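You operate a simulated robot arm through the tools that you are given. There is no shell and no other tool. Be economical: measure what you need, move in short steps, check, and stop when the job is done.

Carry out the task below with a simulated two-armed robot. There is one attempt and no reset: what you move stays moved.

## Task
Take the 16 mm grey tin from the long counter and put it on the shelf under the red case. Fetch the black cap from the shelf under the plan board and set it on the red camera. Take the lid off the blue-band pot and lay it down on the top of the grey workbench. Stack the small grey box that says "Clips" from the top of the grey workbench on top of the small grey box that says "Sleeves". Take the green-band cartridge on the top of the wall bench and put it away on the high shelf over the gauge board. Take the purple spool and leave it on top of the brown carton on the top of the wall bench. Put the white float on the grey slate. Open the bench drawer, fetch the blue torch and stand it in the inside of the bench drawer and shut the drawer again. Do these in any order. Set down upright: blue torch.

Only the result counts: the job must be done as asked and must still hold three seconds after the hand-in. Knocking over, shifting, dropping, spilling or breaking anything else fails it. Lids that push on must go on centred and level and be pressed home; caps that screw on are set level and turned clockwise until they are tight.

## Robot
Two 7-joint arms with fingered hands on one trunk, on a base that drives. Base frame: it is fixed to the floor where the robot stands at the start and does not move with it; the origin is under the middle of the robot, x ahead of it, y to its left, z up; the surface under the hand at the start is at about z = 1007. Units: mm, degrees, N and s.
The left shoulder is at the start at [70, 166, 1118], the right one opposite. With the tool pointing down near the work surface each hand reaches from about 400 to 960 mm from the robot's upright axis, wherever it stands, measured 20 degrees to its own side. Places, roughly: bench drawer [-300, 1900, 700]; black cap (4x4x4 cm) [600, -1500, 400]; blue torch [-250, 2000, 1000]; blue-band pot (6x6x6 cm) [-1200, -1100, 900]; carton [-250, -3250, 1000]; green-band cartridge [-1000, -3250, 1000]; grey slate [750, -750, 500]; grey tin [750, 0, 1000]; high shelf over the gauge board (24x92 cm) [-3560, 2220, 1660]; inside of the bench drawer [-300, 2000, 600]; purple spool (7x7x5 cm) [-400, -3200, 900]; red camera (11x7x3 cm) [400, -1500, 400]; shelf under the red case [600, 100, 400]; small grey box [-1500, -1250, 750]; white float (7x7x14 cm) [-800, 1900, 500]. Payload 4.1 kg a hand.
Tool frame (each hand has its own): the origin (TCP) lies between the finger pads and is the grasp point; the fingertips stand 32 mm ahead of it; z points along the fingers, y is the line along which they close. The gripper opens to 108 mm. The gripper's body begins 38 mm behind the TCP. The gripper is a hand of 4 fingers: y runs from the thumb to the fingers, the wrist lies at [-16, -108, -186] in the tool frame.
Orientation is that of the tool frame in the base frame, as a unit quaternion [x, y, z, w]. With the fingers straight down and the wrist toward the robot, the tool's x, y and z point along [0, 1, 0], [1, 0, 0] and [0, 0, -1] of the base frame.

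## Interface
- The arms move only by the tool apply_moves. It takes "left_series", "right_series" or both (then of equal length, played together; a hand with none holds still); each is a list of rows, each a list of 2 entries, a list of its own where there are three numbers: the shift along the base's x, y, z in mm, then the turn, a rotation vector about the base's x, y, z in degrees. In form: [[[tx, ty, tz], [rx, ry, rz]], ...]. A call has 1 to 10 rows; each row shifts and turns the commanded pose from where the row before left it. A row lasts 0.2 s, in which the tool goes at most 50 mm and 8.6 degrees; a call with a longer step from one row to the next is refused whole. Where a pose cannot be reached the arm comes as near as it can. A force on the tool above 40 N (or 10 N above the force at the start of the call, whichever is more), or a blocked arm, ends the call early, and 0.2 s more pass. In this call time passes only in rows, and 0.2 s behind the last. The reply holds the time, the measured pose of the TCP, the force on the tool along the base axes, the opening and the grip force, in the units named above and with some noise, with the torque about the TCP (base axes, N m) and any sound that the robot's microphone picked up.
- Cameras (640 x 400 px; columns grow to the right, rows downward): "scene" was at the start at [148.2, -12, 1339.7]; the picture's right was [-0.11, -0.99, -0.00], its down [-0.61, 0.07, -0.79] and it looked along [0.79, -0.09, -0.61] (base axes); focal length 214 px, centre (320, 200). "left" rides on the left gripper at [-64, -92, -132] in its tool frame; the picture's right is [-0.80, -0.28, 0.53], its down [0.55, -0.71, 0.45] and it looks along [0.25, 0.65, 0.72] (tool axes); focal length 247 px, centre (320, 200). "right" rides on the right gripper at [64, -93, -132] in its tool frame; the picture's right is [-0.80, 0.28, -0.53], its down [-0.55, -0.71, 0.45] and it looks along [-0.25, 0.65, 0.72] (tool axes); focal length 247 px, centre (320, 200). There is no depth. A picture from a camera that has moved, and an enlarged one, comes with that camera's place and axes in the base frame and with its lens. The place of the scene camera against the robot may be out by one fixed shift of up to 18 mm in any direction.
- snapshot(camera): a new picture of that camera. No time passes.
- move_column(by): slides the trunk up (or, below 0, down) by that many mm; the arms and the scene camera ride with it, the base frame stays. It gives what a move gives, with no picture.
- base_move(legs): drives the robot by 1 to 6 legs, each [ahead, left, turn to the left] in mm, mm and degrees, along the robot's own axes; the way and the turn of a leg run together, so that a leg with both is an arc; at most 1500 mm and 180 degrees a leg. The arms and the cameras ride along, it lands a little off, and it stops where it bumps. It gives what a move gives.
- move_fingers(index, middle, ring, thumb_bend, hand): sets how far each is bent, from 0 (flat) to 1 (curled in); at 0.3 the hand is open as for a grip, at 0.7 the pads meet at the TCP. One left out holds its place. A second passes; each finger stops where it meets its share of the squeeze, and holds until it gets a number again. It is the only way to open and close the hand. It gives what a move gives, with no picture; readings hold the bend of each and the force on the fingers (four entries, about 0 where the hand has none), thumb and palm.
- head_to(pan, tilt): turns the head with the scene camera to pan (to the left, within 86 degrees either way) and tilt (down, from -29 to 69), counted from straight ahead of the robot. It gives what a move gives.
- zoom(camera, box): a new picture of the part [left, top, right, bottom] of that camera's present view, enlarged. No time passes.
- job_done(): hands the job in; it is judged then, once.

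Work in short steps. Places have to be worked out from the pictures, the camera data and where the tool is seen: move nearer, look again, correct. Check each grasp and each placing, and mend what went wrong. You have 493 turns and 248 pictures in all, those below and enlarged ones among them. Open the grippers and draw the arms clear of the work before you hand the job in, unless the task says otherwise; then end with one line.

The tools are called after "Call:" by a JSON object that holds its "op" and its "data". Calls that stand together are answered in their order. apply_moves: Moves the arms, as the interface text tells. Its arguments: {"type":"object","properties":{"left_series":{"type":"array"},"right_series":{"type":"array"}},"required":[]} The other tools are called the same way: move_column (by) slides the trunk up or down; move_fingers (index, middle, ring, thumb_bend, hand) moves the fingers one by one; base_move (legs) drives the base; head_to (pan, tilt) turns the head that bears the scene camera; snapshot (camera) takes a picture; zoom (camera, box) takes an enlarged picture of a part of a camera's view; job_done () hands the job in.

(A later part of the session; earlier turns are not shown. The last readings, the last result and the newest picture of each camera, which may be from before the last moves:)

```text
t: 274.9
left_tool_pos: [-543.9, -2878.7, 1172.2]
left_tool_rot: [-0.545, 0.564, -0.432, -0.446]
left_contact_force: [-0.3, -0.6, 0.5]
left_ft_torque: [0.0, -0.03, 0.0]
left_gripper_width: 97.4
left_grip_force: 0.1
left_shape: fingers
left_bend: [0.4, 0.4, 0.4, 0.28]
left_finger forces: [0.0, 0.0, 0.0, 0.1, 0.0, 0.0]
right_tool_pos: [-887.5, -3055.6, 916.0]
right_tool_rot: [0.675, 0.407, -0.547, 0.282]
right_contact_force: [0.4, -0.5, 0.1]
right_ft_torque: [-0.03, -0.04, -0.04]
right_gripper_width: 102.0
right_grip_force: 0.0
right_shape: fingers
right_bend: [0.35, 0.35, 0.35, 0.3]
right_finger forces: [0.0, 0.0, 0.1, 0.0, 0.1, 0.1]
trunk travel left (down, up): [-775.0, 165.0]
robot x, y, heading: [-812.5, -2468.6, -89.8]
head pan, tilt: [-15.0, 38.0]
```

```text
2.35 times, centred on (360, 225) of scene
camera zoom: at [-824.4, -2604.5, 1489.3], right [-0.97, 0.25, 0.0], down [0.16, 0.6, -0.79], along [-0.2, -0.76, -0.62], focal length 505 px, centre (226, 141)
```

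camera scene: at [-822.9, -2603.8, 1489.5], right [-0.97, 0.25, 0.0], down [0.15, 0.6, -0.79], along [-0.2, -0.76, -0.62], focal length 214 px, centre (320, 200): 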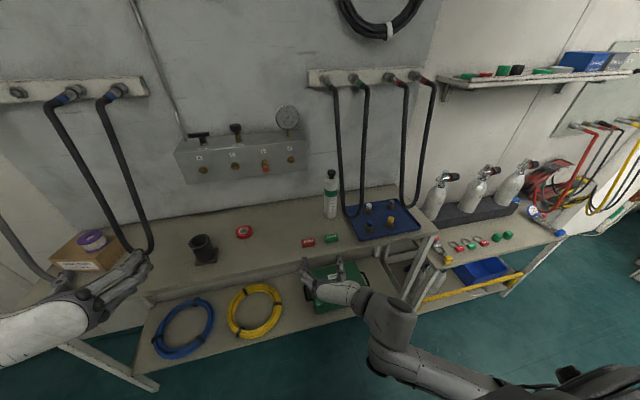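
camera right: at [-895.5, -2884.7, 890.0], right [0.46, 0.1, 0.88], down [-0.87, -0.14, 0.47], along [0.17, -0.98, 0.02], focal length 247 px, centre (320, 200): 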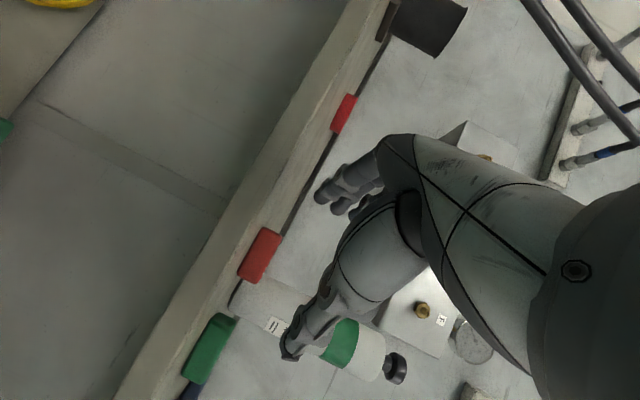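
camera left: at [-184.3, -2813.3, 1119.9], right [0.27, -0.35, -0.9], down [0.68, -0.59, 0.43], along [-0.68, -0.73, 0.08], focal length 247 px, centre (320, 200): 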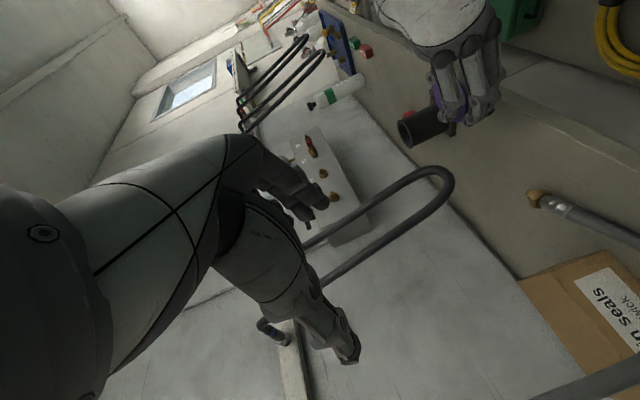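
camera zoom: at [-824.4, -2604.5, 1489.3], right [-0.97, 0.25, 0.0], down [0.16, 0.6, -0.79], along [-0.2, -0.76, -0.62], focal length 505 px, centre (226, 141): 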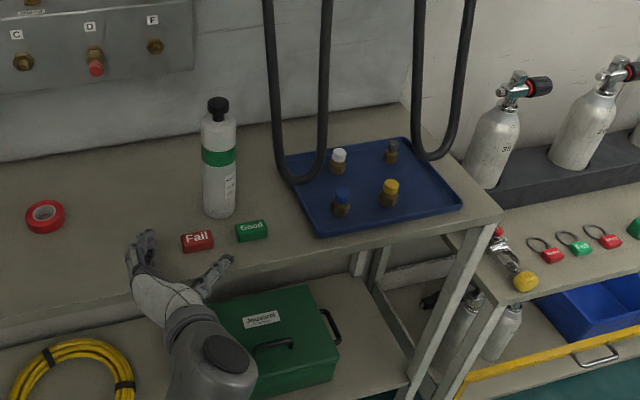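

Bottle at ≈(-984,-3190), nothing disturbed. Align and advance along the hand axis.

Call:
{"op": "apply_moves", "data": {"right_series": [[[-14, 0, 2], [0, 0, 0]], [[-19.7, -31.9, 0], [0, 0, 0]], [[-19.7, -31.9, 0], [0, 0, 0]], [[-19.7, -31.9, 0], [0, 0, 0]], [[-14, -22.5, 0], [0, 0, 0]], [[-7, -11, 0], [0, 0, 0]]]}}

Call:
{"op": "snapshot", "data": {"camera": "right"}}

```text
t: 276.3
left_tool_pos: [-543.4, -2877.0, 1172.0]
left_tool_rot: [-0.545, 0.563, -0.431, -0.447]
left_contact_force: [0.6, 0.6, 0.6]
left_ft_torque: [0.02, -0.01, 0.0]
left_gripper_width: 97.4
left_grip_force: 0.0
left_shape: fingers
left_bend: [0.4, 0.4, 0.4, 0.28]
left_finger forces: [0.0, 0.0, 0.1, 0.0, 0.2, 0.1]
right_tool_pos: [-982.4, -3183.5, 920.1]
right_tool_rot: [0.674, 0.408, -0.547, 0.283]
right_contact_force: [0.4, -0.3, 0.2]
right_ft_torque: [0.01, 0.03, -0.02]
right_gripper_width: 101.8
right_grip_force: 0.1
right_shape: fingers
right_bend: [0.35, 0.35, 0.35, 0.3]
right_finger forces: [0.0, 0.0, 0.0, 0.0, 0.1, 0.1]
trunk travel left (down, up): [-775.0, 165.0]
robot x, y, heading: [-814.4, -2468.8, -89.6]
head pan, tilt: [-15.0, 38.0]
```

```text
97 pictures are left
camera right: at [-989.9, -3012.9, 894.0], right [0.46, 0.1, 0.88], down [-0.87, -0.14, 0.47], along [0.17, -0.98, 0.03], focal length 247 px, centre (320, 200)
```

right: 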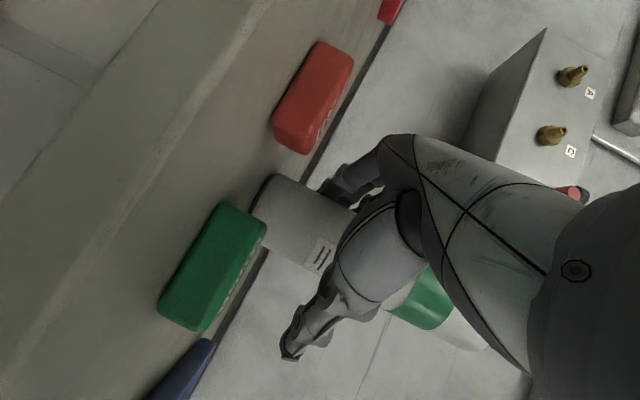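

Bottle is well inside the grip. Close and lift.

Call:
{"op": "move_fingers", "data": {"hand": "right", "index": 0.7, "middle": 0.7, "ring": 0.7, "thumb_bend": 0.65}}

Call:
{"op": "apply_moves", "data": {"right_series": [[[0, 0, 10], [0, 0, 0]], [[0, 0, 25], [0, 0, 0]], [[5, 15, 15], [0, 0, 0]], [[15, 35, 0], [0, 0, 0]], [[15, 40, 0], [0, 0, 0]], [[0, 45, 0], [0, 0, 0]], [[0, 45, 0], [0, 0, 0]]]}}

Call:
{"op": "snapshot", "data": {"camera": "scene"}}

```text
t: 277.3
left_tool_pos: [-544.0, -2877.5, 1173.4]
left_tool_rot: [-0.546, 0.564, -0.431, -0.446]
left_contact_force: [-1.2, 0.2, -0.2]
left_ft_torque: [-0.02, 0.01, -0.03]
left_gripper_width: 97.0
left_grip_force: 0.1
left_shape: fingers
left_bend: [0.4, 0.4, 0.4, 0.28]
left_finger forces: [0.0, 0.0, 0.0, 0.0, 0.0, 0.1]
right_tool_pos: [-982.5, -3183.5, 917.6]
right_tool_rot: [0.674, 0.407, -0.548, 0.283]
right_contact_force: [1.0, -0.6, -0.1]
right_ft_torque: [-0.01, -0.05, 0.02]
right_gripper_width: 49.2
right_grip_force: 22.0
right_shape: fingers
right_bend: [0.59, 0.63, 0.63, 0.51]
right_finger forces: [9.6, 6.7, 6.1, 0.1, 21.7, 0.1]
trunk travel left (down, up): [-775.0, 165.0]
robot x, y, heading: [-813.1, -2465.6, -89.4]
head pan, tilt: [-15.0, 38.0]
```

```text
t: 278.9
left_tool_pos: [-542.1, -2875.1, 1174.2]
left_tool_rot: [-0.545, 0.563, -0.432, -0.447]
left_contact_force: [0.1, -0.8, 1.1]
left_ft_torque: [0.0, 0.04, 0.03]
left_gripper_width: 97.1
left_grip_force: 0.0
left_shape: fingers
left_bend: [0.4, 0.4, 0.4, 0.28]
left_finger forces: [0.1, 0.0, 0.0, 0.0, 0.0, 0.1]
right_tool_pos: [-946.6, -3002.2, 969.7]
right_tool_rot: [0.675, 0.406, -0.547, 0.283]
right_contact_force: [0.5, -0.1, -3.6]
right_ft_torque: [-0.01, -0.05, 0.0]
right_gripper_width: 49.3
right_grip_force: 22.3
right_shape: fingers
right_bend: [0.59, 0.63, 0.63, 0.51]
right_finger forces: [9.5, 6.6, 6.1, 0.0, 21.9, 0.0]
trunk travel left (down, up): [-775.0, 165.0]
robot x, y, heading: [-815.1, -2467.1, -89.6]
head pan, tilt: [-15.0, 38.0]
```

```text
96 pictures are left
camera scene: at [-823.4, -2601.1, 1489.7], right [-0.97, 0.25, 0.0], down [0.15, 0.59, -0.79], along [-0.2, -0.76, -0.61], focal length 214 px, centre (320, 200)
```

scene: 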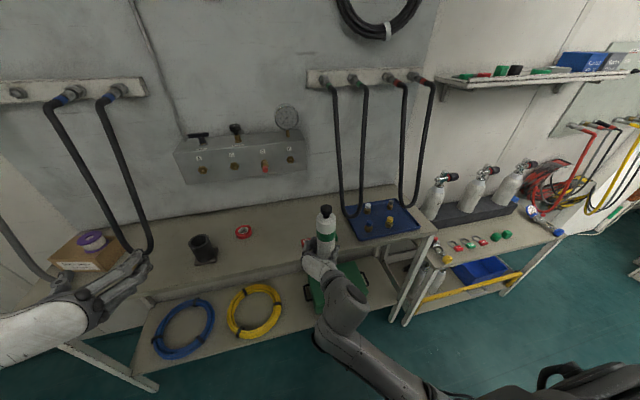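

Bottle is secured. I back off, turn to face −x and drive along the corridor to the far side of the workbench.

Call:
{"op": "base_move", "data": {"legs": [[-130, 0, 0], [0, 0, -90], [1400, 0, 0]]}}

Call:
{"op": "head_to", "data": {"pan": 0, "tilt": 25}}

Call:
{"op": "snapshot", "data": {"camera": "scene"}}

```text
t: 290.6
left_tool_pos: [-2637.0, -2715.8, 1173.2]
left_tool_rot: [-0.011, 0.784, -0.008, -0.62]
left_contact_force: [0.6, -0.1, -0.2]
left_ft_torque: [-0.01, -0.03, 0.0]
left_gripper_width: 97.0
left_grip_force: 0.1
left_shape: fingers
left_bend: [0.4, 0.4, 0.4, 0.28]
left_finger forces: [0.0, 0.0, 0.1, 0.1, 0.1, 0.0]
right_tool_pos: [-2786.6, -2320.7, 968.1]
right_tool_rot: [0.771, -0.166, -0.592, -0.17]
right_contact_force: [0.1, 1.0, -2.8]
right_ft_torque: [-0.04, -0.05, -0.02]
right_gripper_width: 49.4
right_grip_force: 21.6
right_shape: fingers
right_bend: [0.59, 0.63, 0.63, 0.51]
right_finger forces: [9.2, 6.4, 5.9, 0.0, 21.3, 0.0]
trunk travel left (down, up): [-775.0, 165.0]
robot x, y, heading: [-2248.3, -2422.3, -176.0]
head pan, tilt: [-15.0, 38.0]
```

```text
t: 291.4
left_tool_pos: [-2637.4, -2716.5, 1171.9]
left_tool_rot: [-0.011, 0.784, -0.008, -0.621]
left_contact_force: [1.3, -0.4, -0.8]
left_ft_torque: [0.02, 0.01, 0.0]
left_gripper_width: 97.0
left_grip_force: 0.1
left_shape: fingers
left_bend: [0.4, 0.4, 0.4, 0.28]
left_finger forces: [0.0, 0.0, 0.1, 0.0, 0.0, 0.0]
right_tool_pos: [-2787.0, -2320.3, 968.0]
right_tool_rot: [0.77, -0.166, -0.592, -0.169]
right_contact_force: [0.2, 0.2, -2.3]
right_ft_torque: [-0.03, 0.01, -0.01]
right_gripper_width: 49.0
right_grip_force: 21.6
right_shape: fingers
right_bend: [0.59, 0.63, 0.63, 0.51]
right_finger forces: [9.2, 6.6, 5.9, 0.0, 21.3, 0.0]
trunk travel left (down, up): [-775.0, 165.0]
robot x, y, heading: [-2245.2, -2418.4, -176.2]
head pan, tilt: [0.0, 25.0]
```

```text
95 pictures are left
camera scene: at [-2374.7, -2432.2, 1509.7], right [-0.07, 1.0, 0.0], down [0.42, 0.03, -0.91], along [-0.9, -0.06, -0.42], focal length 214 px, centre (320, 200)
```

scene: 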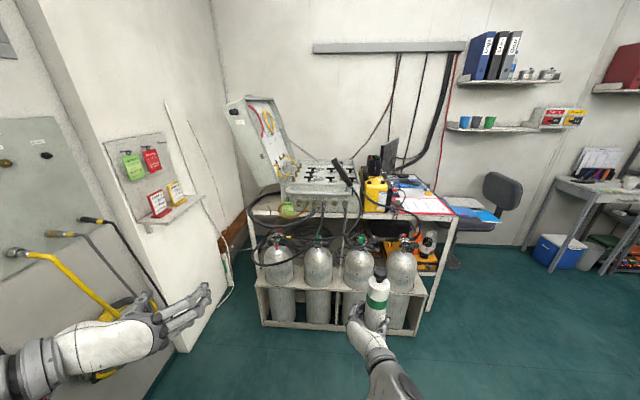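

Shift a bit right (+y), then turn left to heading 0 to face the workbench's far side.

Call:
{"op": "base_move", "data": {"legs": [[0, -150, 0], [0, 0, 88], [0, 0, 88]]}}

Call:
{"op": "snapshot", "data": {"camera": "scene"}}

```text
t: 300.3
left_tool_pos: [-1845.6, -1994.7, 1172.8]
left_tool_rot: [0.784, -0.01, 0.621, 0.01]
left_contact_force: [-0.3, -0.9, 0.3]
left_ft_torque: [-0.01, -0.01, 0.02]
left_gripper_width: 97.2
left_grip_force: 0.0
left_shape: fingers
left_bend: [0.4, 0.4, 0.4, 0.28]
left_finger forces: [0.1, 0.1, 0.1, 0.0, 0.0, 0.1]
right_tool_pos: [-1719.1, -2399.0, 968.2]
right_tool_rot: [0.187, 0.765, -0.186, 0.587]
right_contact_force: [0.1, -0.6, -2.6]
right_ft_torque: [0.05, 0.04, 0.02]
right_gripper_width: 48.8
right_grip_force: 21.5
right_shape: fingers
right_bend: [0.59, 0.63, 0.64, 0.51]
right_finger forces: [8.9, 6.5, 5.7, 0.1, 20.4, 0.1]
trunk travel left (down, up): [-775.0, 165.0]
robot x, y, heading: [-2255.0, -2268.1, 0.5]
head pan, tilt: [0.0, 25.0]
```

```text
94 pictures are left
camera scene: at [-2100.1, -2270.0, 1509.8], right [0.01, -1.0, 0.0], down [-0.42, -0.01, -0.91], along [0.91, 0.01, -0.42], focal length 214 px, centre (320, 200)
```

scene: 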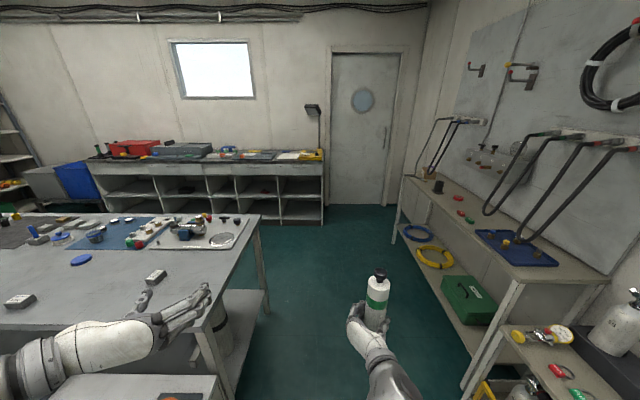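

There's something white behind the workbench; look down-left to see it.

Call:
{"op": "head_to", "data": {"pan": 35, "tilt": 45}}

Call:
{"op": "snapshot", "data": {"camera": "scene"}}

```text
t: 301.3
left_tool_pos: [-1845.6, -1996.2, 1171.8]
left_tool_rot: [0.784, -0.011, 0.62, 0.009]
left_contact_force: [0.0, 0.4, 0.0]
left_ft_torque: [-0.01, -0.02, 0.03]
left_gripper_width: 97.2
left_grip_force: 0.0
left_shape: fingers
left_bend: [0.4, 0.4, 0.4, 0.28]
left_finger forces: [0.0, 0.0, 0.0, 0.0, 0.1, 0.0]
right_tool_pos: [-1717.5, -2398.4, 968.9]
right_tool_rot: [0.187, 0.765, -0.186, 0.587]
right_contact_force: [-0.5, 0.3, -2.9]
right_ft_torque: [0.06, 0.02, 0.03]
right_gripper_width: 48.8
right_grip_force: 20.8
right_shape: fingers
right_bend: [0.59, 0.63, 0.64, 0.51]
right_finger forces: [8.9, 6.5, 5.8, 0.1, 20.5, 0.0]
trunk travel left (down, up): [-775.0, 165.0]
robot x, y, heading: [-2254.7, -2269.2, 0.8]
head pan, tilt: [35.0, 45.0]
```

```text
93 pictures are left
camera scene: at [-2126.1, -2223.8, 1479.2], right [0.58, -0.81, 0.0], down [-0.57, -0.41, -0.71], along [0.57, 0.41, -0.71], focal length 214 px, centre (320, 200)
```

scene: 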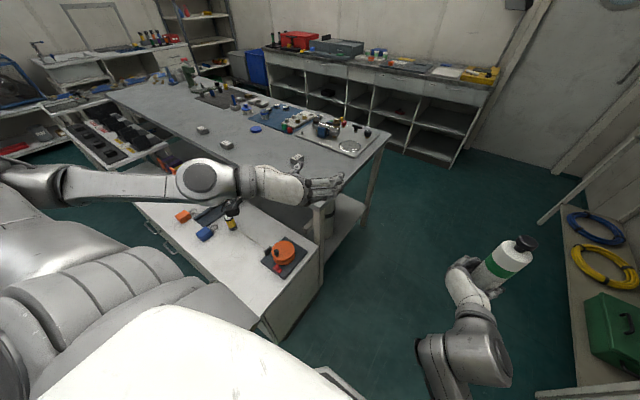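

A cabinet runs behind the bench. Plan: pick Clips from the bench's end (facing +y), then place on Sleeves from the far side. First turn the left hand back to pointing down and raise the bottle.

Call:
{"op": "apply_moves", "data": {"left_series": [[[12, 0, -5], [0, 8.5, 0]], [[12, 0, -5], [0, 8.5, 0]], [[12, 0, -5], [0, 8.5, 0]], [[12, 0, -5], [0, 8.5, 0]], [[12, 0, -5], [0, 8.5, 0]], [[12, 0, -5], [0, 8.5, 0]], [[12, 0, -5], [0, 8.5, 0]], [[12, 0, -5], [0, 8.5, 0]], [[12, 0, -5], [0, 8.5, 0]], [[10, 0, -5], [0, 0, 8.5]]], "right_series": [[[0, 0, 12], [0, 0, 0]], [[0, 0, 12], [0, 0, 0]], [[0, 0, 12], [0, 0, 0]], [[0, 0, 12], [0, 0, 0]], [[0, 0, 12], [0, 0, 0]], [[0, 0, 12], [0, 0, 0]], [[0, 0, 12], [0, 0, 0]], [[0, 0, 12], [0, 0, 0]], [[0, 0, 0], [0, 0, 0]], [[0, 0, 0], [0, 0, 0]]]}}

Call:
{"op": "apply_moves", "data": {"left_series": [[[10, 0, -5], [0, 0, 8.5]], [[10, 0, -5], [0, 0, 8.5]], [[10, 0, -5], [0, 0, 8.5]], [[10, 0, -5], [0, 0, 8.5]], [[10, 0, -5], [0, 0, 8.5]], [[10, 0, -5], [0, 0, 8.5]], [[10, 0, -5], [0, 0, 8.5]], [[0, 0, 0], [0, 0, 8.5]], [[0, 0, 0], [0, 0, 8.5]], [[0, 0, 0], [0, 0, 5]]]}}

Call:
{"op": "base_move", "data": {"legs": [[970, 60, 0], [0, 0, 89.3]]}}

Call:
{"op": "snapshot", "data": {"camera": "left"}}

```text
t: 303.5
left_tool_pos: [-1727.6, -1995.7, 1123.1]
left_tool_rot: [0.997, 0.073, 0.003, 0.015]
left_contact_force: [0.2, 0.7, 0.0]
left_ft_torque: [-0.02, 0.0, 0.0]
left_gripper_width: 97.0
left_grip_force: 0.0
left_shape: fingers
left_bend: [0.4, 0.4, 0.4, 0.28]
left_finger forces: [0.0, 0.1, 0.0, 0.0, 0.0, 0.0]
right_tool_pos: [-1721.1, -2398.8, 1065.7]
right_tool_rot: [0.187, 0.765, -0.185, 0.588]
right_contact_force: [0.0, 0.1, -2.4]
right_ft_torque: [0.03, 0.02, -0.04]
right_gripper_width: 48.6
right_grip_force: 20.8
right_shape: fingers
right_bend: [0.59, 0.63, 0.64, 0.51]
right_finger forces: [8.9, 6.4, 5.7, 0.1, 20.5, 0.1]
trunk travel left (down, up): [-775.0, 165.0]
robot x, y, heading: [-2254.5, -2268.7, 0.6]
head pan, tilt: [35.0, 45.0]
```

```text
t: 305.7
left_tool_pos: [-1657.4, -1996.4, 1088.6]
left_tool_rot: [0.709, 0.705, 0.011, 0.008]
left_contact_force: [0.5, -0.5, 0.1]
left_ft_torque: [-0.02, 0.0, 0.02]
left_gripper_width: 97.1
left_grip_force: 0.1
left_shape: fingers
left_bend: [0.4, 0.4, 0.4, 0.28]
left_finger forces: [0.0, 0.0, 0.1, 0.1, 0.0, 0.0]
right_tool_pos: [-1719.4, -2399.0, 1063.9]
right_tool_rot: [0.188, 0.765, -0.186, 0.587]
right_contact_force: [-0.2, -0.3, -2.5]
right_ft_torque: [0.03, 0.01, -0.01]
right_gripper_width: 49.1
right_grip_force: 20.4
right_shape: fingers
right_bend: [0.59, 0.63, 0.64, 0.51]
right_finger forces: [8.9, 6.4, 5.7, 0.0, 20.5, 0.0]
trunk travel left (down, up): [-775.0, 165.0]
robot x, y, heading: [-2255.2, -2267.5, 0.7]
head pan, tilt: [35.0, 45.0]
```

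```text
t: 314.3
left_tool_pos: [-1551.0, -1577.0, 1087.7]
left_tool_rot: [0.036, 0.999, 0.014, -0.001]
left_contact_force: [0.8, 0.4, 0.4]
left_ft_torque: [-0.05, -0.01, -0.01]
left_gripper_width: 97.1
left_grip_force: 0.1
left_shape: fingers
left_bend: [0.4, 0.4, 0.4, 0.28]
left_finger forces: [0.0, 0.0, 0.1, 0.0, 0.1, 0.1]
right_tool_pos: [-1154.5, -1665.7, 1064.5]
right_tool_rot: [-0.386, 0.687, 0.264, 0.556]
right_contact_force: [-0.3, 0.5, -3.7]
right_ft_torque: [-0.01, 0.07, -0.02]
right_gripper_width: 48.5
right_grip_force: 20.6
right_shape: fingers
right_bend: [0.59, 0.63, 0.64, 0.51]
right_finger forces: [8.8, 6.3, 5.6, 0.0, 20.0, 0.0]
trunk travel left (down, up): [-775.0, 165.0]
robot x, y, heading: [-1320.7, -2187.7, 86.7]
head pan, tilt: [35.0, 45.0]
```

```text
92 pictures are left
camera left: at [-1494.9, -1677.0, 1216.6], right [0.77, -0.33, -0.54], down [-0.6, -0.65, -0.46], along [-0.2, 0.69, -0.7], focal length 247 px, centre (320, 200)
```

left: 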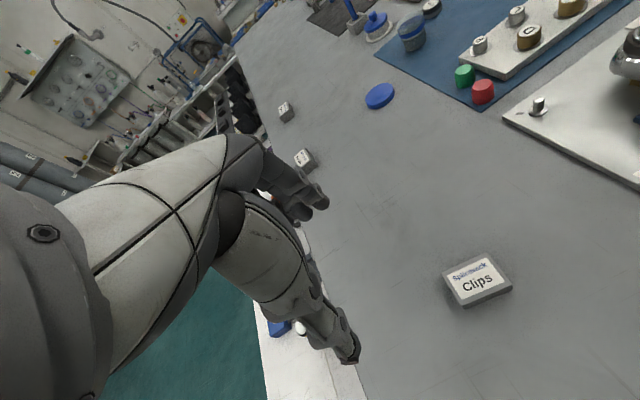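

Clips at (-1466,-1599). Position above it, align yaw, and descend.

Call:
{"op": "apply_moves", "data": {"left_series": [[[30, -8, -20], [0, 0, 4]], [[30, -8, -30], [0, 0, 0]], [[25, -6, -35], [0, 0, 0]], [[0, 0, -40], [0, 0, 0]], [[0, 0, -30], [0, 0, 0]]]}}

Call:
{"op": "snapshot", "data": {"camera": "left"}}

```text
t: 315.5
left_tool_pos: [-1553.5, -1647.3, 1020.3]
left_tool_rot: [0.002, 1.0, 0.014, -0.001]
left_contact_force: [-0.3, 0.4, -0.4]
left_ft_torque: [-0.01, 0.0, 0.01]
left_gripper_width: 97.1
left_grip_force: 0.0
left_shape: fingers
left_bend: [0.4, 0.4, 0.4, 0.28]
left_finger forces: [0.0, 0.0, 0.0, 0.1, 0.0, 0.0]
left hand out of reach, approached as far as the arm can: row 1, 2, 3, 4, 5
right_tool_pos: [-1154.8, -1666.7, 1064.6]
right_tool_rot: [-0.385, 0.687, 0.265, 0.556]
right_contact_force: [-0.4, -0.4, -3.7]
right_ft_torque: [-0.02, 0.05, -0.01]
right_gripper_width: 48.9
right_grip_force: 19.7
right_shape: fingers
right_bend: [0.59, 0.63, 0.64, 0.51]
right_finger forces: [8.7, 6.3, 5.6, 0.1, 20.1, 0.1]
trunk travel left (down, up): [-775.0, 165.0]
robot x, y, heading: [-1320.7, -2188.9, 86.9]
head pan, tilt: [35.0, 45.0]
```

```text
91 pictures are left
camera left: at [-1489.0, -1742.5, 1147.8], right [0.79, -0.27, -0.54], down [-0.55, -0.69, -0.46], along [-0.25, 0.67, -0.7], focal length 247 px, centre (320, 200)
```

left: 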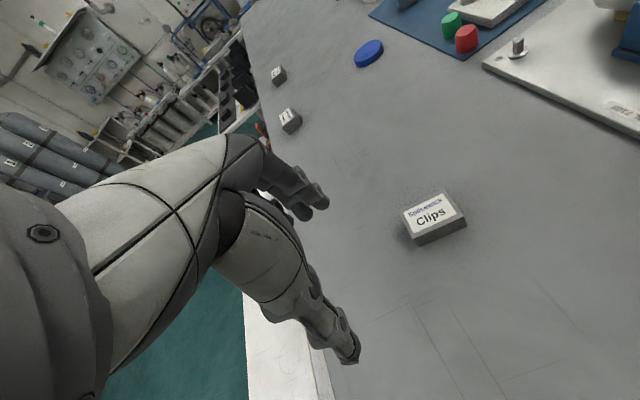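

Too close for the arm; I back the base 150 mm and right 80 mm, then reach out.

Call:
{"op": "base_move", "data": {"legs": [[-150, -80, 3]]}}

Call:
{"op": "apply_moves", "data": {"left_series": [[[0, 40, 0], [0, 0, 0]], [[10, 40, 0], [0, 0, 0]], [[10, 40, 0], [0, 0, 0]], [[0, 30, 0], [0, 0, 0]]]}}

```text
t: 316.9
left_tool_pos: [-1505.9, -1811.6, 1018.3]
left_tool_rot: [-0.024, 1.0, 0.013, -0.002]
left_contact_force: [0.8, -0.7, 0.6]
left_ft_torque: [0.04, -0.06, 0.03]
left_gripper_width: 96.9
left_grip_force: 0.2
left_shape: fingers
left_bend: [0.4, 0.4, 0.4, 0.28]
left_finger forces: [0.0, 0.0, 0.0, 0.1, 0.0, 0.1]
right_tool_pos: [-1107.3, -1810.9, 1063.5]
right_tool_rot: [-0.403, 0.677, 0.278, 0.549]
right_contact_force: [1.2, 1.1, -3.8]
right_ft_torque: [-0.02, 0.04, 0.04]
right_gripper_width: 48.4
right_grip_force: 20.5
right_shape: fingers
right_bend: [0.59, 0.63, 0.64, 0.51]
right_finger forces: [8.7, 6.4, 5.7, 0.1, 20.0, 0.1]
trunk travel left (down, up): [-775.0, 165.0]
robot x, y, heading: [-1244.9, -2343.6, 89.6]
head pan, tilt: [35.0, 45.0]
```

```text
t: 317.9
left_tool_pos: [-1530.1, -1708.4, 1073.3]
left_tool_rot: [-0.023, 1.0, 0.013, -0.002]
left_contact_force: [-0.8, 0.1, -0.1]
left_ft_torque: [-0.05, -0.01, 0.0]
left_gripper_width: 97.0
left_grip_force: 0.1
left_shape: fingers
left_bend: [0.4, 0.4, 0.4, 0.28]
left_finger forces: [0.0, 0.0, 0.0, 0.1, 0.1, 0.0]
left hand out of reach, approached as far as the arm can: row 1, 2, 3, 4
right_tool_pos: [-1107.6, -1810.6, 1063.6]
right_tool_rot: [-0.403, 0.676, 0.279, 0.549]
right_contact_force: [-0.3, 1.3, -3.6]
right_ft_torque: [-0.04, 0.04, 0.0]
right_gripper_width: 48.4
right_grip_force: 20.6
right_shape: fingers
right_bend: [0.59, 0.63, 0.64, 0.51]
right_finger forces: [8.7, 6.4, 5.6, 0.1, 20.2, 0.0]
trunk travel left (down, up): [-775.0, 165.0]
robot x, y, heading: [-1245.5, -2347.7, 89.8]
head pan, tilt: [35.0, 45.0]
```

The left arm is in the bad posture again; I back away into free space and do the low-outward reset that worked before.

Call:
{"op": "base_move", "data": {"legs": [[-250, 0, 0]]}}

Call:
{"op": "apply_moves", "data": {"left_series": [[[-20, -20, -38], [0, 0, 0]], [[-20, -20, -38], [0, 0, 0]], [[-20, -20, -38], [0, 0, 0]], [[-20, -20, -38], [0, 0, 0]], [[-15, -15, -42], [0, 0, 0]], [[-15, -15, -42], [0, 0, 0]], [[-15, -15, -42], [0, 0, 0]], [[-15, -10, -42], [0, 0, 0]], [[0, 0, -45], [0, 0, 0]], [[0, 0, -45], [0, 0, 0]]]}}

Call:
{"op": "apply_moves", "data": {"left_series": [[[0, 0, -40], [0, 0, 0]], [[0, 0, -40], [0, 0, 0]], [[0, 0, -40], [0, 0, 0]]]}}

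Call:
{"op": "apply_moves", "data": {"left_series": [[[25, 30, 25], [0, 0, 0]], [[25, 30, 25], [0, 0, 0]], [[25, 30, 25], [0, 0, 0]], [[25, 30, 25], [0, 0, 0]], [[25, 30, 25], [0, 0, 0]], [[25, 30, 25], [0, 0, 0]], [[25, 30, 25], [0, 0, 0]], [[0, 20, 40], [0, 0, 0]], [[0, 20, 40], [0, 0, 0]]]}}

```text
t: 319.7
left_tool_pos: [-1533.1, -1956.7, 1073.4]
left_tool_rot: [-0.026, 1.0, 0.013, -0.002]
left_contact_force: [-0.1, 0.8, 0.0]
left_ft_torque: [-0.03, -0.02, 0.0]
left_gripper_width: 96.9
left_grip_force: 0.0
left_shape: fingers
left_bend: [0.4, 0.4, 0.4, 0.28]
left_finger forces: [0.0, 0.0, 0.0, 0.0, 0.1, 0.1]
right_tool_pos: [-1108.5, -2055.8, 1064.4]
right_tool_rot: [-0.404, 0.676, 0.281, 0.548]
right_contact_force: [-0.1, 0.1, -2.8]
right_ft_torque: [-0.04, 0.04, -0.02]
right_gripper_width: 48.7
right_grip_force: 20.6
right_shape: fingers
right_bend: [0.59, 0.63, 0.64, 0.51]
right_finger forces: [8.7, 6.3, 5.6, 0.0, 20.1, 0.1]
trunk travel left (down, up): [-775.0, 165.0]
robot x, y, heading: [-1243.8, -2587.5, 90.3]
head pan, tilt: [35.0, 45.0]
```

```text
t: 321.9
left_tool_pos: [-1698.7, -2149.4, 924.3]
left_tool_rot: [-0.027, 1.0, 0.014, -0.002]
left_contact_force: [-0.3, -0.2, 0.4]
left_ft_torque: [-0.03, -0.02, -0.01]
left_gripper_width: 97.1
left_grip_force: 0.0
left_shape: fingers
left_bend: [0.4, 0.4, 0.4, 0.28]
left_finger forces: [0.0, 0.1, 0.0, 0.0, 0.0, 0.1]
left hand out of reach, approached as far as the arm can: row 2, 3, 4, 5, 6, 7, 8, 9, 10
right_tool_pos: [-1108.6, -2056.5, 1064.5]
right_tool_rot: [-0.405, 0.676, 0.28, 0.549]
right_contact_force: [0.2, -0.1, -3.1]
right_ft_torque: [-0.05, 0.05, -0.02]
right_gripper_width: 48.5
right_grip_force: 19.9
right_shape: fingers
right_bend: [0.59, 0.63, 0.64, 0.51]
right_finger forces: [8.7, 6.4, 5.6, 0.1, 20.1, 0.1]
trunk travel left (down, up): [-775.0, 165.0]
robot x, y, heading: [-1238.7, -2589.6, 90.0]
head pan, tilt: [35.0, 45.0]
```

```text
t: 322.7
left_tool_pos: [-1700.0, -2160.4, 920.4]
left_tool_rot: [-0.027, 1.0, 0.014, -0.002]
left_contact_force: [0.1, 0.1, -0.7]
left_ft_torque: [0.03, 0.04, 0.0]
left_gripper_width: 96.9
left_grip_force: 0.1
left_shape: fingers
left_bend: [0.4, 0.4, 0.4, 0.28]
left_finger forces: [0.0, 0.0, 0.1, 0.1, 0.0, 0.0]
left hand out of reach, approached as far as the arm can: row 1, 2, 3
right_tool_pos: [-1109.8, -2057.7, 1064.1]
right_tool_rot: [-0.404, 0.677, 0.28, 0.548]
right_contact_force: [-0.3, 0.3, -3.5]
right_ft_torque: [-0.05, 0.02, -0.02]
right_gripper_width: 48.6
right_grip_force: 20.6
right_shape: fingers
right_bend: [0.59, 0.63, 0.64, 0.51]
right_finger forces: [8.7, 6.2, 5.6, 0.0, 20.2, 0.0]
trunk travel left (down, up): [-775.0, 165.0]
robot x, y, heading: [-1243.4, -2593.1, 90.2]
head pan, tilt: [35.0, 45.0]
```

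```text
t: 324.7
left_tool_pos: [-1525.5, -1911.1, 1178.7]
left_tool_rot: [-0.025, 1.0, 0.013, -0.003]
left_contact_force: [0.6, -0.1, -0.4]
left_ft_torque: [-0.01, -0.01, 0.02]
left_gripper_width: 97.1
left_grip_force: 0.2
left_shape: fingers
left_bend: [0.4, 0.4, 0.4, 0.28]
left_finger forces: [0.0, 0.0, 0.0, 0.0, 0.1, 0.0]
right_tool_pos: [-1109.2, -2056.8, 1064.2]
right_tool_rot: [-0.405, 0.676, 0.279, 0.549]
right_contact_force: [-0.5, -0.3, -2.7]
right_ft_torque: [-0.05, 0.0, 0.03]
right_gripper_width: 48.5
right_grip_force: 19.9
right_shape: fingers
right_bend: [0.59, 0.63, 0.64, 0.51]
right_finger forces: [8.8, 6.3, 5.6, 0.1, 20.0, 0.0]
trunk travel left (down, up): [-775.0, 165.0]
robot x, y, heading: [-1243.9, -2589.5, 89.9]
head pan, tilt: [35.0, 45.0]
```

Look at the left arm's posture.

Call:
{"op": "head_to", "data": {"pan": 55, "tilt": 30}}

Call:
{"op": "snapshot", "data": {"camera": "scene"}}

```text
t: 325.6
left_tool_pos: [-1524.7, -1911.3, 1178.3]
left_tool_rot: [-0.027, 1.0, 0.013, -0.002]
left_contact_force: [-0.2, 0.0, -0.5]
left_ft_torque: [-0.01, 0.0, -0.01]
left_gripper_width: 96.8
left_grip_force: 0.1
left_shape: fingers
left_bend: [0.4, 0.4, 0.4, 0.28]
left_finger forces: [0.0, 0.0, 0.0, 0.0, 0.0, 0.0]
right_tool_pos: [-1109.7, -2056.6, 1064.1]
right_tool_rot: [-0.405, 0.676, 0.28, 0.548]
right_contact_force: [0.0, 0.3, -2.2]
right_ft_torque: [-0.05, 0.04, -0.04]
right_gripper_width: 48.6
right_grip_force: 20.3
right_shape: fingers
right_bend: [0.59, 0.63, 0.64, 0.51]
right_finger forces: [8.7, 6.3, 5.6, 0.0, 19.9, 0.0]
trunk travel left (down, up): [-775.0, 165.0]
robot x, y, heading: [-1244.2, -2589.6, 90.1]
head pan, tilt: [55.0, 30.0]
```

```text
90 pictures are left
camera scene: at [-1306.9, -2490.5, 1501.7], right [0.57, 0.82, 0.0], down [0.41, -0.29, -0.87], along [-0.71, 0.5, -0.5], focal length 214 px, centre (320, 200)
```

scene: 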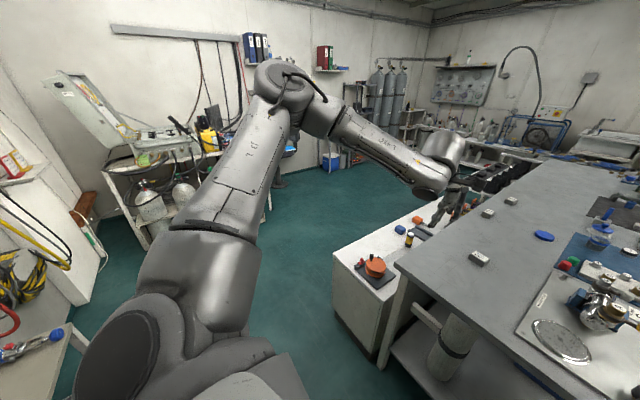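

Repeat the earlier sequence exactly: go high and outward first, then come down while retracting.

Call:
{"op": "apply_moves", "data": {"left_series": [[[-12, 0, 45], [0, 0, 0]], [[-12, 0, 45], [0, 0, 0]], [[-12, 0, 45], [0, 0, 0]], [[-12, 0, 45], [0, 0, 0]], [[-12, 0, 45], [0, 0, 0]], [[-12, 0, 45], [0, 0, 0]], [[-12, 0, 45], [0, 0, 0]], [[-12, 0, 45], [0, 0, 0]], [[-12, 0, 45], [0, 0, 0]]]}}

Call:
{"op": "apply_moves", "data": {"left_series": [[[-5, -25, -42], [0, 0, 0]], [[-5, -25, -42], [0, 0, 0]], [[-5, -25, -42], [0, 0, 0]], [[-5, -25, -42], [0, 0, 0]], [[-5, -25, -42], [0, 0, 0]], [[-5, -25, -42], [0, 0, 0]], [[-5, -25, -42], [0, 0, 0]], [[-5, -15, -45], [0, 0, 0]], [[-5, -15, -45], [0, 0, 0]], [[-5, -15, -45], [0, 0, 0]]]}}

Call:
{"op": "apply_moves", "data": {"left_series": [[[0, 0, -45], [0, 0, 0]], [[0, 0, -45], [0, 0, 0]], [[0, 0, -45], [0, 0, 0]], [[0, 0, -45], [0, 0, 0]]]}}

```text
t: 327.6
left_tool_pos: [-1626.8, -1921.4, 1504.9]
left_tool_rot: [-0.026, 1.0, 0.013, -0.002]
left_contact_force: [-0.2, 0.3, 0.0]
left_ft_torque: [-0.04, 0.0, 0.01]
left_gripper_width: 97.3
left_grip_force: 0.1
left_shape: fingers
left_bend: [0.4, 0.4, 0.4, 0.28]
left_finger forces: [0.0, 0.0, 0.0, 0.0, 0.0, 0.0]
left hand out of reach, approached as far as the arm can: row 7, 8, 9
right_tool_pos: [-1108.5, -2056.4, 1063.4]
right_tool_rot: [-0.405, 0.676, 0.28, 0.549]
right_contact_force: [-0.4, -0.1, -2.7]
right_ft_torque: [-0.03, 0.02, 0.02]
right_gripper_width: 48.4
right_grip_force: 21.1
right_shape: fingers
right_bend: [0.59, 0.64, 0.64, 0.51]
right_finger forces: [8.8, 6.3, 5.9, 0.0, 20.4, 0.1]
trunk travel left (down, up): [-775.0, 165.0]
robot x, y, heading: [-1243.4, -2589.1, 90.0]
head pan, tilt: [55.0, 30.0]
```

```text
t: 329.8
left_tool_pos: [-1681.8, -2140.5, 1074.0]
left_tool_rot: [-0.026, 1.0, 0.014, -0.003]
left_contact_force: [0.3, -0.4, -0.3]
left_ft_torque: [0.0, 0.03, 0.02]
left_gripper_width: 97.1
left_grip_force: 0.0
left_shape: fingers
left_bend: [0.4, 0.4, 0.4, 0.28]
left_finger forces: [0.1, 0.0, 0.2, 0.0, 0.0, 0.0]
right_tool_pos: [-1109.2, -2056.0, 1064.2]
right_tool_rot: [-0.405, 0.676, 0.28, 0.549]
right_contact_force: [-0.2, -0.1, -2.3]
right_ft_torque: [-0.01, 0.02, 0.0]
right_gripper_width: 48.2
right_grip_force: 21.0
right_shape: fingers
right_bend: [0.59, 0.64, 0.64, 0.51]
right_finger forces: [8.8, 6.4, 5.8, 0.1, 20.4, 0.0]
trunk travel left (down, up): [-775.0, 165.0]
robot x, y, heading: [-1245.6, -2588.5, 90.0]
head pan, tilt: [55.0, 30.0]
```

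```text
t: 330.8
left_tool_pos: [-1677.9, -2139.4, 891.7]
left_tool_rot: [-0.026, 1.0, 0.013, -0.003]
left_contact_force: [0.5, 0.5, 0.1]
left_ft_torque: [0.04, 0.02, 0.01]
left_gripper_width: 97.1
left_grip_force: 0.0
left_shape: fingers
left_bend: [0.4, 0.4, 0.4, 0.28]
left_finger forces: [0.0, 0.0, 0.1, 0.1, 0.0, 0.1]
right_tool_pos: [-1109.9, -2056.1, 1062.9]
right_tool_rot: [-0.406, 0.676, 0.28, 0.548]
right_contact_force: [0.0, -1.3, -3.0]
right_ft_torque: [-0.05, 0.05, 0.06]
right_gripper_width: 48.5
right_grip_force: 21.1
right_shape: fingers
right_bend: [0.59, 0.64, 0.64, 0.51]
right_finger forces: [8.7, 6.4, 5.8, 0.0, 20.4, 0.1]
trunk travel left (down, up): [-775.0, 165.0]
robot x, y, heading: [-1245.1, -2591.6, 90.3]
head pan, tilt: [55.0, 30.0]
```

Reset worked. Extend the left hand forward at moderate height, then drive forward to put it over Clips.

Call:
{"op": "apply_moves", "data": {"left_series": [[[30, 35, 17], [0, 0, 0]], [[30, 35, 17], [0, 0, 0]], [[30, 35, 17], [0, 0, 0]], [[30, 35, 17], [0, 0, 0]], [[30, 35, 17], [0, 0, 0]], [[30, 35, 17], [0, 0, 0]], [[30, 30, 17], [0, 0, -3]]]}}

Call:
{"op": "base_move", "data": {"legs": [[290, 0, 0]]}}

Call:
{"op": "snapshot", "data": {"camera": "left"}}

```text
t: 332.4
left_tool_pos: [-1469.2, -1903.3, 1013.9]
left_tool_rot: [0.0, 1.0, 0.013, -0.003]
left_contact_force: [-0.3, 0.8, 0.2]
left_ft_torque: [-0.01, 0.01, 0.02]
left_gripper_width: 97.3
left_grip_force: 0.0
left_shape: fingers
left_bend: [0.4, 0.4, 0.4, 0.28]
left_finger forces: [0.1, 0.0, 0.0, 0.1, 0.0, 0.0]
right_tool_pos: [-1109.1, -2054.8, 1064.1]
right_tool_rot: [-0.405, 0.676, 0.28, 0.549]
right_contact_force: [-0.6, 1.1, -3.4]
right_ft_torque: [-0.02, 0.04, 0.02]
right_gripper_width: 48.3
right_grip_force: 20.6
right_shape: fingers
right_bend: [0.59, 0.64, 0.64, 0.51]
right_finger forces: [8.7, 6.3, 5.8, 0.0, 20.5, 0.0]
trunk travel left (down, up): [-775.0, 165.0]
robot x, y, heading: [-1245.1, -2594.0, 90.0]
head pan, tilt: [55.0, 30.0]
```

```text
t: 334.4
left_tool_pos: [-1472.6, -1609.3, 1014.1]
left_tool_rot: [-0.001, 1.0, 0.013, -0.002]
left_contact_force: [0.4, 0.5, -0.4]
left_ft_torque: [0.02, -0.01, 0.01]
left_gripper_width: 97.5
left_grip_force: 0.1
left_shape: fingers
left_bend: [0.4, 0.4, 0.4, 0.28]
left_finger forces: [0.0, 0.0, 0.0, 0.0, 0.1, 0.0]
right_tool_pos: [-1110.6, -1760.2, 1064.0]
right_tool_rot: [-0.406, 0.676, 0.281, 0.548]
right_contact_force: [0.2, -0.5, -4.0]
right_ft_torque: [-0.01, 0.06, 0.0]
right_gripper_width: 48.5
right_grip_force: 20.6
right_shape: fingers
right_bend: [0.59, 0.64, 0.64, 0.51]
right_finger forces: [8.7, 6.3, 5.9, 0.1, 20.3, 0.0]
trunk travel left (down, up): [-775.0, 165.0]
robot x, y, heading: [-1244.6, -2295.6, 90.1]
head pan, tilt: [55.0, 30.0]
```

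```text
89 pictures are left
camera left: at [-1408.5, -1704.1, 1143.1], right [0.8, -0.27, -0.54], down [-0.55, -0.69, -0.46], along [-0.25, 0.67, -0.7], focal length 247 px, centre (320, 200)
```

left: 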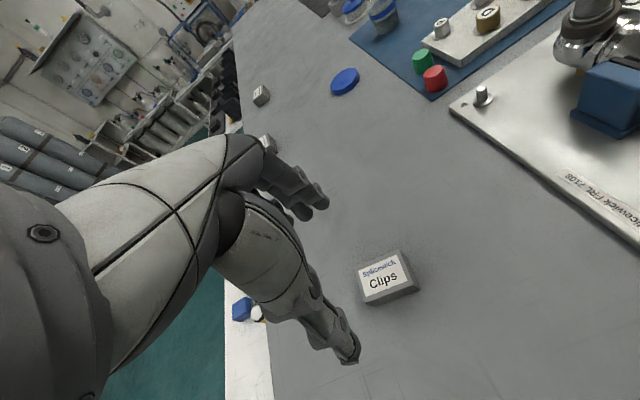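

Clips at (-1466,-1602); adjust and descend to grip height.

Call:
{"op": "apply_moves", "data": {"left_series": [[[6, 6, -30], [0, 0, 0]], [[0, 0, -40], [0, 0, 0]], [[0, 0, -35], [0, 0, 0]], [[0, 0, -12], [0, 0, 0]], [[0, 0, -5], [0, 0, 0]]]}}

Call:
{"op": "snapshot", "data": {"camera": "left"}}

```text
t: 335.6
left_tool_pos: [-1467.1, -1602.6, 890.8]
left_tool_rot: [-0.002, 1.0, 0.014, -0.001]
left_contact_force: [-0.6, 1.1, 0.1]
left_ft_torque: [0.0, 0.03, 0.02]
left_gripper_width: 97.5
left_grip_force: 0.1
left_shape: fingers
left_bend: [0.4, 0.4, 0.4, 0.28]
left_finger forces: [0.0, 0.0, 0.0, 0.0, 0.0, 0.1]
right_tool_pos: [-1111.7, -1761.2, 1064.0]
right_tool_rot: [-0.405, 0.675, 0.281, 0.548]
right_contact_force: [-1.1, 0.2, -3.3]
right_ft_torque: [-0.04, 0.06, 0.03]
right_gripper_width: 48.2
right_grip_force: 20.5
right_shape: fingers
right_bend: [0.59, 0.64, 0.64, 0.51]
right_finger forces: [8.7, 6.2, 5.7, 0.0, 20.3, 0.0]
trunk travel left (down, up): [-775.0, 165.0]
robot x, y, heading: [-1242.9, -2297.5, 90.1]
head pan, tilt: [55.0, 30.0]
```

```text
88 pictures are left
camera left: at [-1402.5, -1698.2, 1019.8], right [0.8, -0.27, -0.54], down [-0.55, -0.69, -0.46], along [-0.25, 0.67, -0.7], focal length 247 px, centre (320, 200)
```

left: 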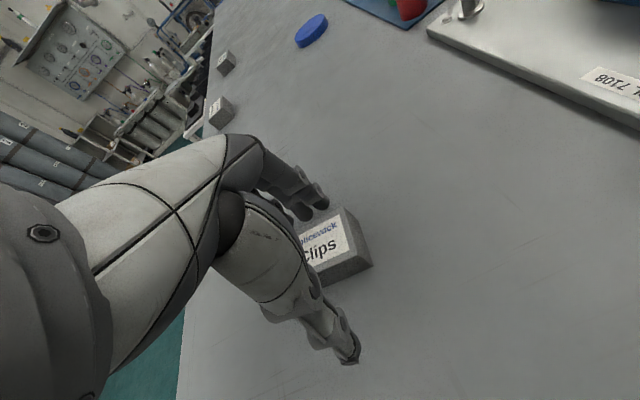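

Box is in position; close.

Call:
{"op": "move_fingers", "data": {"hand": "left", "index": 0.7, "middle": 0.7, "ring": 0.7, "thumb_bend": 0.65}}

Call:
{"op": "apply_moves", "data": {"left_series": [[[0, 0, 20], [0, 0, 0]], [[0, 0, 40], [0, 0, 0]], [[0, 0, 45], [0, 0, 0]], [[0, 0, 45], [0, 0, 0]]]}}

Call:
{"op": "snapshot", "data": {"camera": "left"}}

```text
t: 336.6
left_tool_pos: [-1465.8, -1603.0, 890.4]
left_tool_rot: [-0.001, 1.0, 0.013, -0.002]
left_contact_force: [0.2, -0.5, 0.4]
left_ft_torque: [0.01, 0.04, -0.03]
left_gripper_width: 40.4
left_grip_force: 13.2
left_shape: fingers
left_bend: [0.64, 0.66, 0.65, 0.5]
left_finger forces: [4.7, 4.8, 4.2, 0.1, 13.7, 0.1]
right_tool_pos: [-1111.3, -1762.1, 1064.5]
right_tool_rot: [-0.406, 0.676, 0.281, 0.548]
right_contact_force: [-0.7, -0.1, -2.9]
right_ft_torque: [-0.04, 0.06, -0.02]
right_gripper_width: 48.0
right_grip_force: 20.3
right_shape: fingers
right_bend: [0.59, 0.64, 0.64, 0.51]
right_finger forces: [8.7, 6.3, 5.8, 0.0, 20.4, 0.1]
trunk travel left (down, up): [-775.0, 165.0]
robot x, y, heading: [-1242.6, -2297.0, 90.4]
head pan, tilt: [55.0, 30.0]
```

```text
t: 337.6
left_tool_pos: [-1466.7, -1605.3, 1042.8]
left_tool_rot: [0.0, 1.0, 0.013, -0.003]
left_contact_force: [0.6, 0.3, 0.0]
left_ft_torque: [0.02, 0.01, -0.02]
left_gripper_width: 40.4
left_grip_force: 13.3
left_shape: fingers
left_bend: [0.64, 0.66, 0.65, 0.5]
left_finger forces: [4.9, 4.7, 4.1, 0.0, 13.5, 0.0]
right_tool_pos: [-1111.1, -1760.5, 1064.7]
right_tool_rot: [-0.406, 0.676, 0.281, 0.547]
right_contact_force: [-0.5, 0.6, -3.1]
right_ft_torque: [0.03, 0.07, 0.04]
right_gripper_width: 48.8
right_grip_force: 20.6
right_shape: fingers
right_bend: [0.59, 0.64, 0.64, 0.51]
right_finger forces: [8.7, 6.2, 5.9, 0.0, 20.3, 0.0]
trunk travel left (down, up): [-775.0, 165.0]
robot x, y, heading: [-1244.7, -2292.2, 90.0]
head pan, tilt: [55.0, 30.0]
```

```text
87 pictures are left
camera left: at [-1402.2, -1701.4, 1171.1], right [0.8, -0.27, -0.54], down [-0.55, -0.7, -0.46], along [-0.25, 0.67, -0.7], focal length 247 px, centre (320, 200)
```

left: 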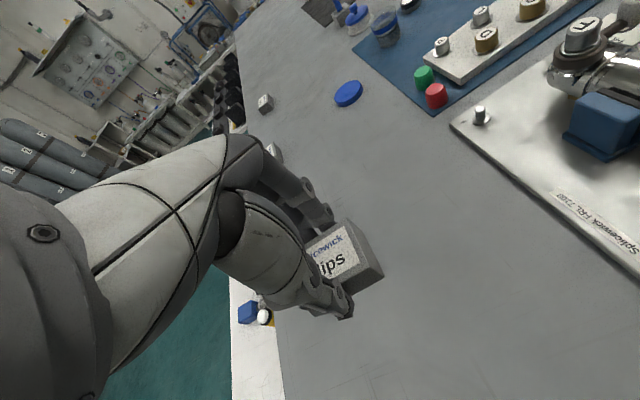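

Clips is held. Drive: back, strafe left past the bench end, turn right to heading 0, then strafe along the far side.

Call:
{"op": "base_move", "data": {"legs": [[-170, 0, 0], [0, 1120, 0], [0, 0, -90]]}}

Call:
{"op": "head_to", "data": {"pan": 50, "tilt": 25}}

Call:
{"op": "snapshot", "data": {"camera": "scene"}}

```text
t: 348.1
left_tool_pos: [-1683.2, -2227.8, 1041.7]
left_tool_rot: [0.701, 0.713, 0.012, 0.008]
left_contact_force: [-0.3, 0.1, 0.4]
left_ft_torque: [0.0, -0.01, 0.02]
left_gripper_width: 39.9
left_grip_force: 12.6
left_shape: fingers
left_bend: [0.64, 0.66, 0.66, 0.51]
left_finger forces: [4.4, 4.3, 3.7, 0.0, 12.7, 0.0]
right_tool_pos: [-1832.1, -2587.0, 1063.8]
right_tool_rot: [0.184, 0.766, -0.184, 0.588]
right_contact_force: [0.0, 0.2, -2.5]
right_ft_torque: [0.03, 0.03, 0.02]
right_gripper_width: 48.3
right_grip_force: 19.3
right_shape: fingers
right_bend: [0.59, 0.64, 0.64, 0.51]
right_finger forces: [8.5, 6.2, 5.5, 0.1, 19.7, 0.1]
trunk travel left (down, up): [-775.0, 165.0]
robot x, y, heading: [-2371.5, -2460.4, 1.0]
head pan, tilt: [55.0, 30.0]
```

```text
t: 348.8
left_tool_pos: [-1683.3, -2227.7, 1041.9]
left_tool_rot: [0.701, 0.713, 0.01, 0.008]
left_contact_force: [-0.1, 1.1, -0.9]
left_ft_torque: [-0.01, 0.01, 0.0]
left_gripper_width: 39.7
left_grip_force: 13.0
left_shape: fingers
left_bend: [0.64, 0.66, 0.66, 0.51]
left_finger forces: [4.4, 4.4, 3.7, 0.0, 12.7, 0.0]
right_tool_pos: [-1832.9, -2586.2, 1064.1]
right_tool_rot: [0.185, 0.767, -0.184, 0.587]
right_contact_force: [0.0, -0.1, -3.9]
right_ft_torque: [0.06, 0.01, -0.03]
right_gripper_width: 48.1
right_grip_force: 20.1
right_shape: fingers
right_bend: [0.59, 0.64, 0.64, 0.51]
right_finger forces: [8.5, 6.2, 5.4, 0.0, 19.7, 0.1]
trunk travel left (down, up): [-775.0, 165.0]
robot x, y, heading: [-2369.0, -2458.5, 1.3]
head pan, tilt: [50.0, 25.0]
```

```text
86 pictures are left
camera scene: at [-2249.3, -2390.9, 1509.7], right [0.78, -0.63, 0.0], down [-0.27, -0.33, -0.91], along [0.57, 0.71, -0.42], focal length 214 px, centre (320, 200)
```

scene: 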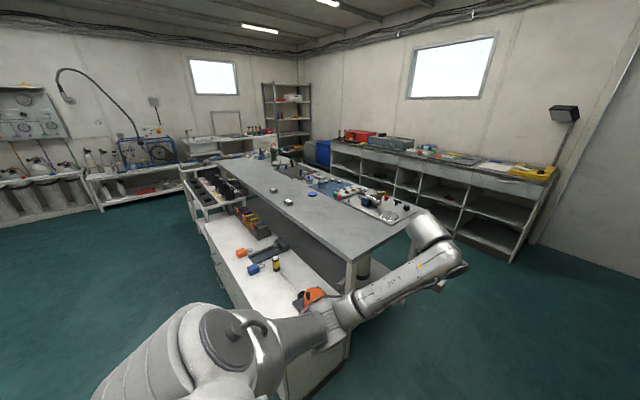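

Path is clear. Strafe left 1275 mm along the cabinet.

Call:
{"op": "base_move", "data": {"legs": [[0, 0, -1.3], [0, 1275, 0]]}}

Call:
{"op": "snapshot", "data": {"camera": "left"}}

```text
t: 355.8
left_tool_pos: [-1683.6, -921.2, 1041.6]
left_tool_rot: [0.704, 0.71, 0.011, 0.008]
left_contact_force: [-0.1, -0.6, -0.1]
left_ft_torque: [-0.01, -0.03, 0.01]
left_gripper_width: 39.9
left_grip_force: 12.8
left_shape: fingers
left_bend: [0.64, 0.66, 0.66, 0.51]
left_finger forces: [4.5, 4.5, 3.7, 0.1, 12.7, 0.1]
right_tool_pos: [-1838.3, -1276.9, 1063.6]
right_tool_rot: [0.19, 0.765, -0.187, 0.587]
right_contact_force: [-0.6, -0.1, -3.3]
right_ft_torque: [0.01, 0.0, -0.02]
right_gripper_width: 48.2
right_grip_force: 20.1
right_shape: fingers
right_bend: [0.59, 0.64, 0.64, 0.51]
right_finger forces: [8.4, 6.2, 5.6, 0.1, 19.7, 0.0]
trunk travel left (down, up): [-775.0, 165.0]
robot x, y, heading: [-2375.8, -1147.3, 0.5]
head pan, tilt: [50.0, 25.0]
```

```text
85 pictures are left
camera left: at [-1781.0, -985.6, 1170.9], right [-0.26, -0.8, -0.54], down [-0.7, 0.55, -0.46], along [0.67, 0.26, -0.7], focal length 247 px, centre (320, 200)
```

left: 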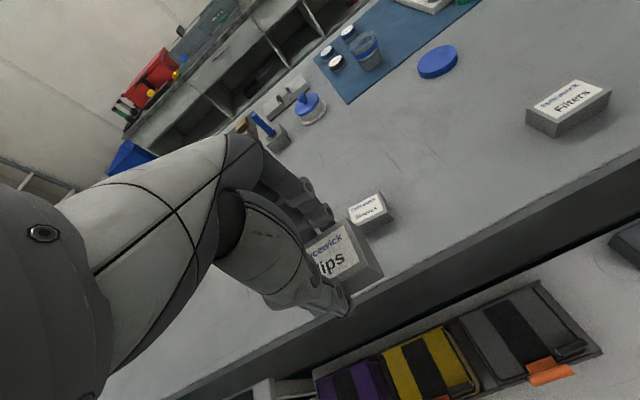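

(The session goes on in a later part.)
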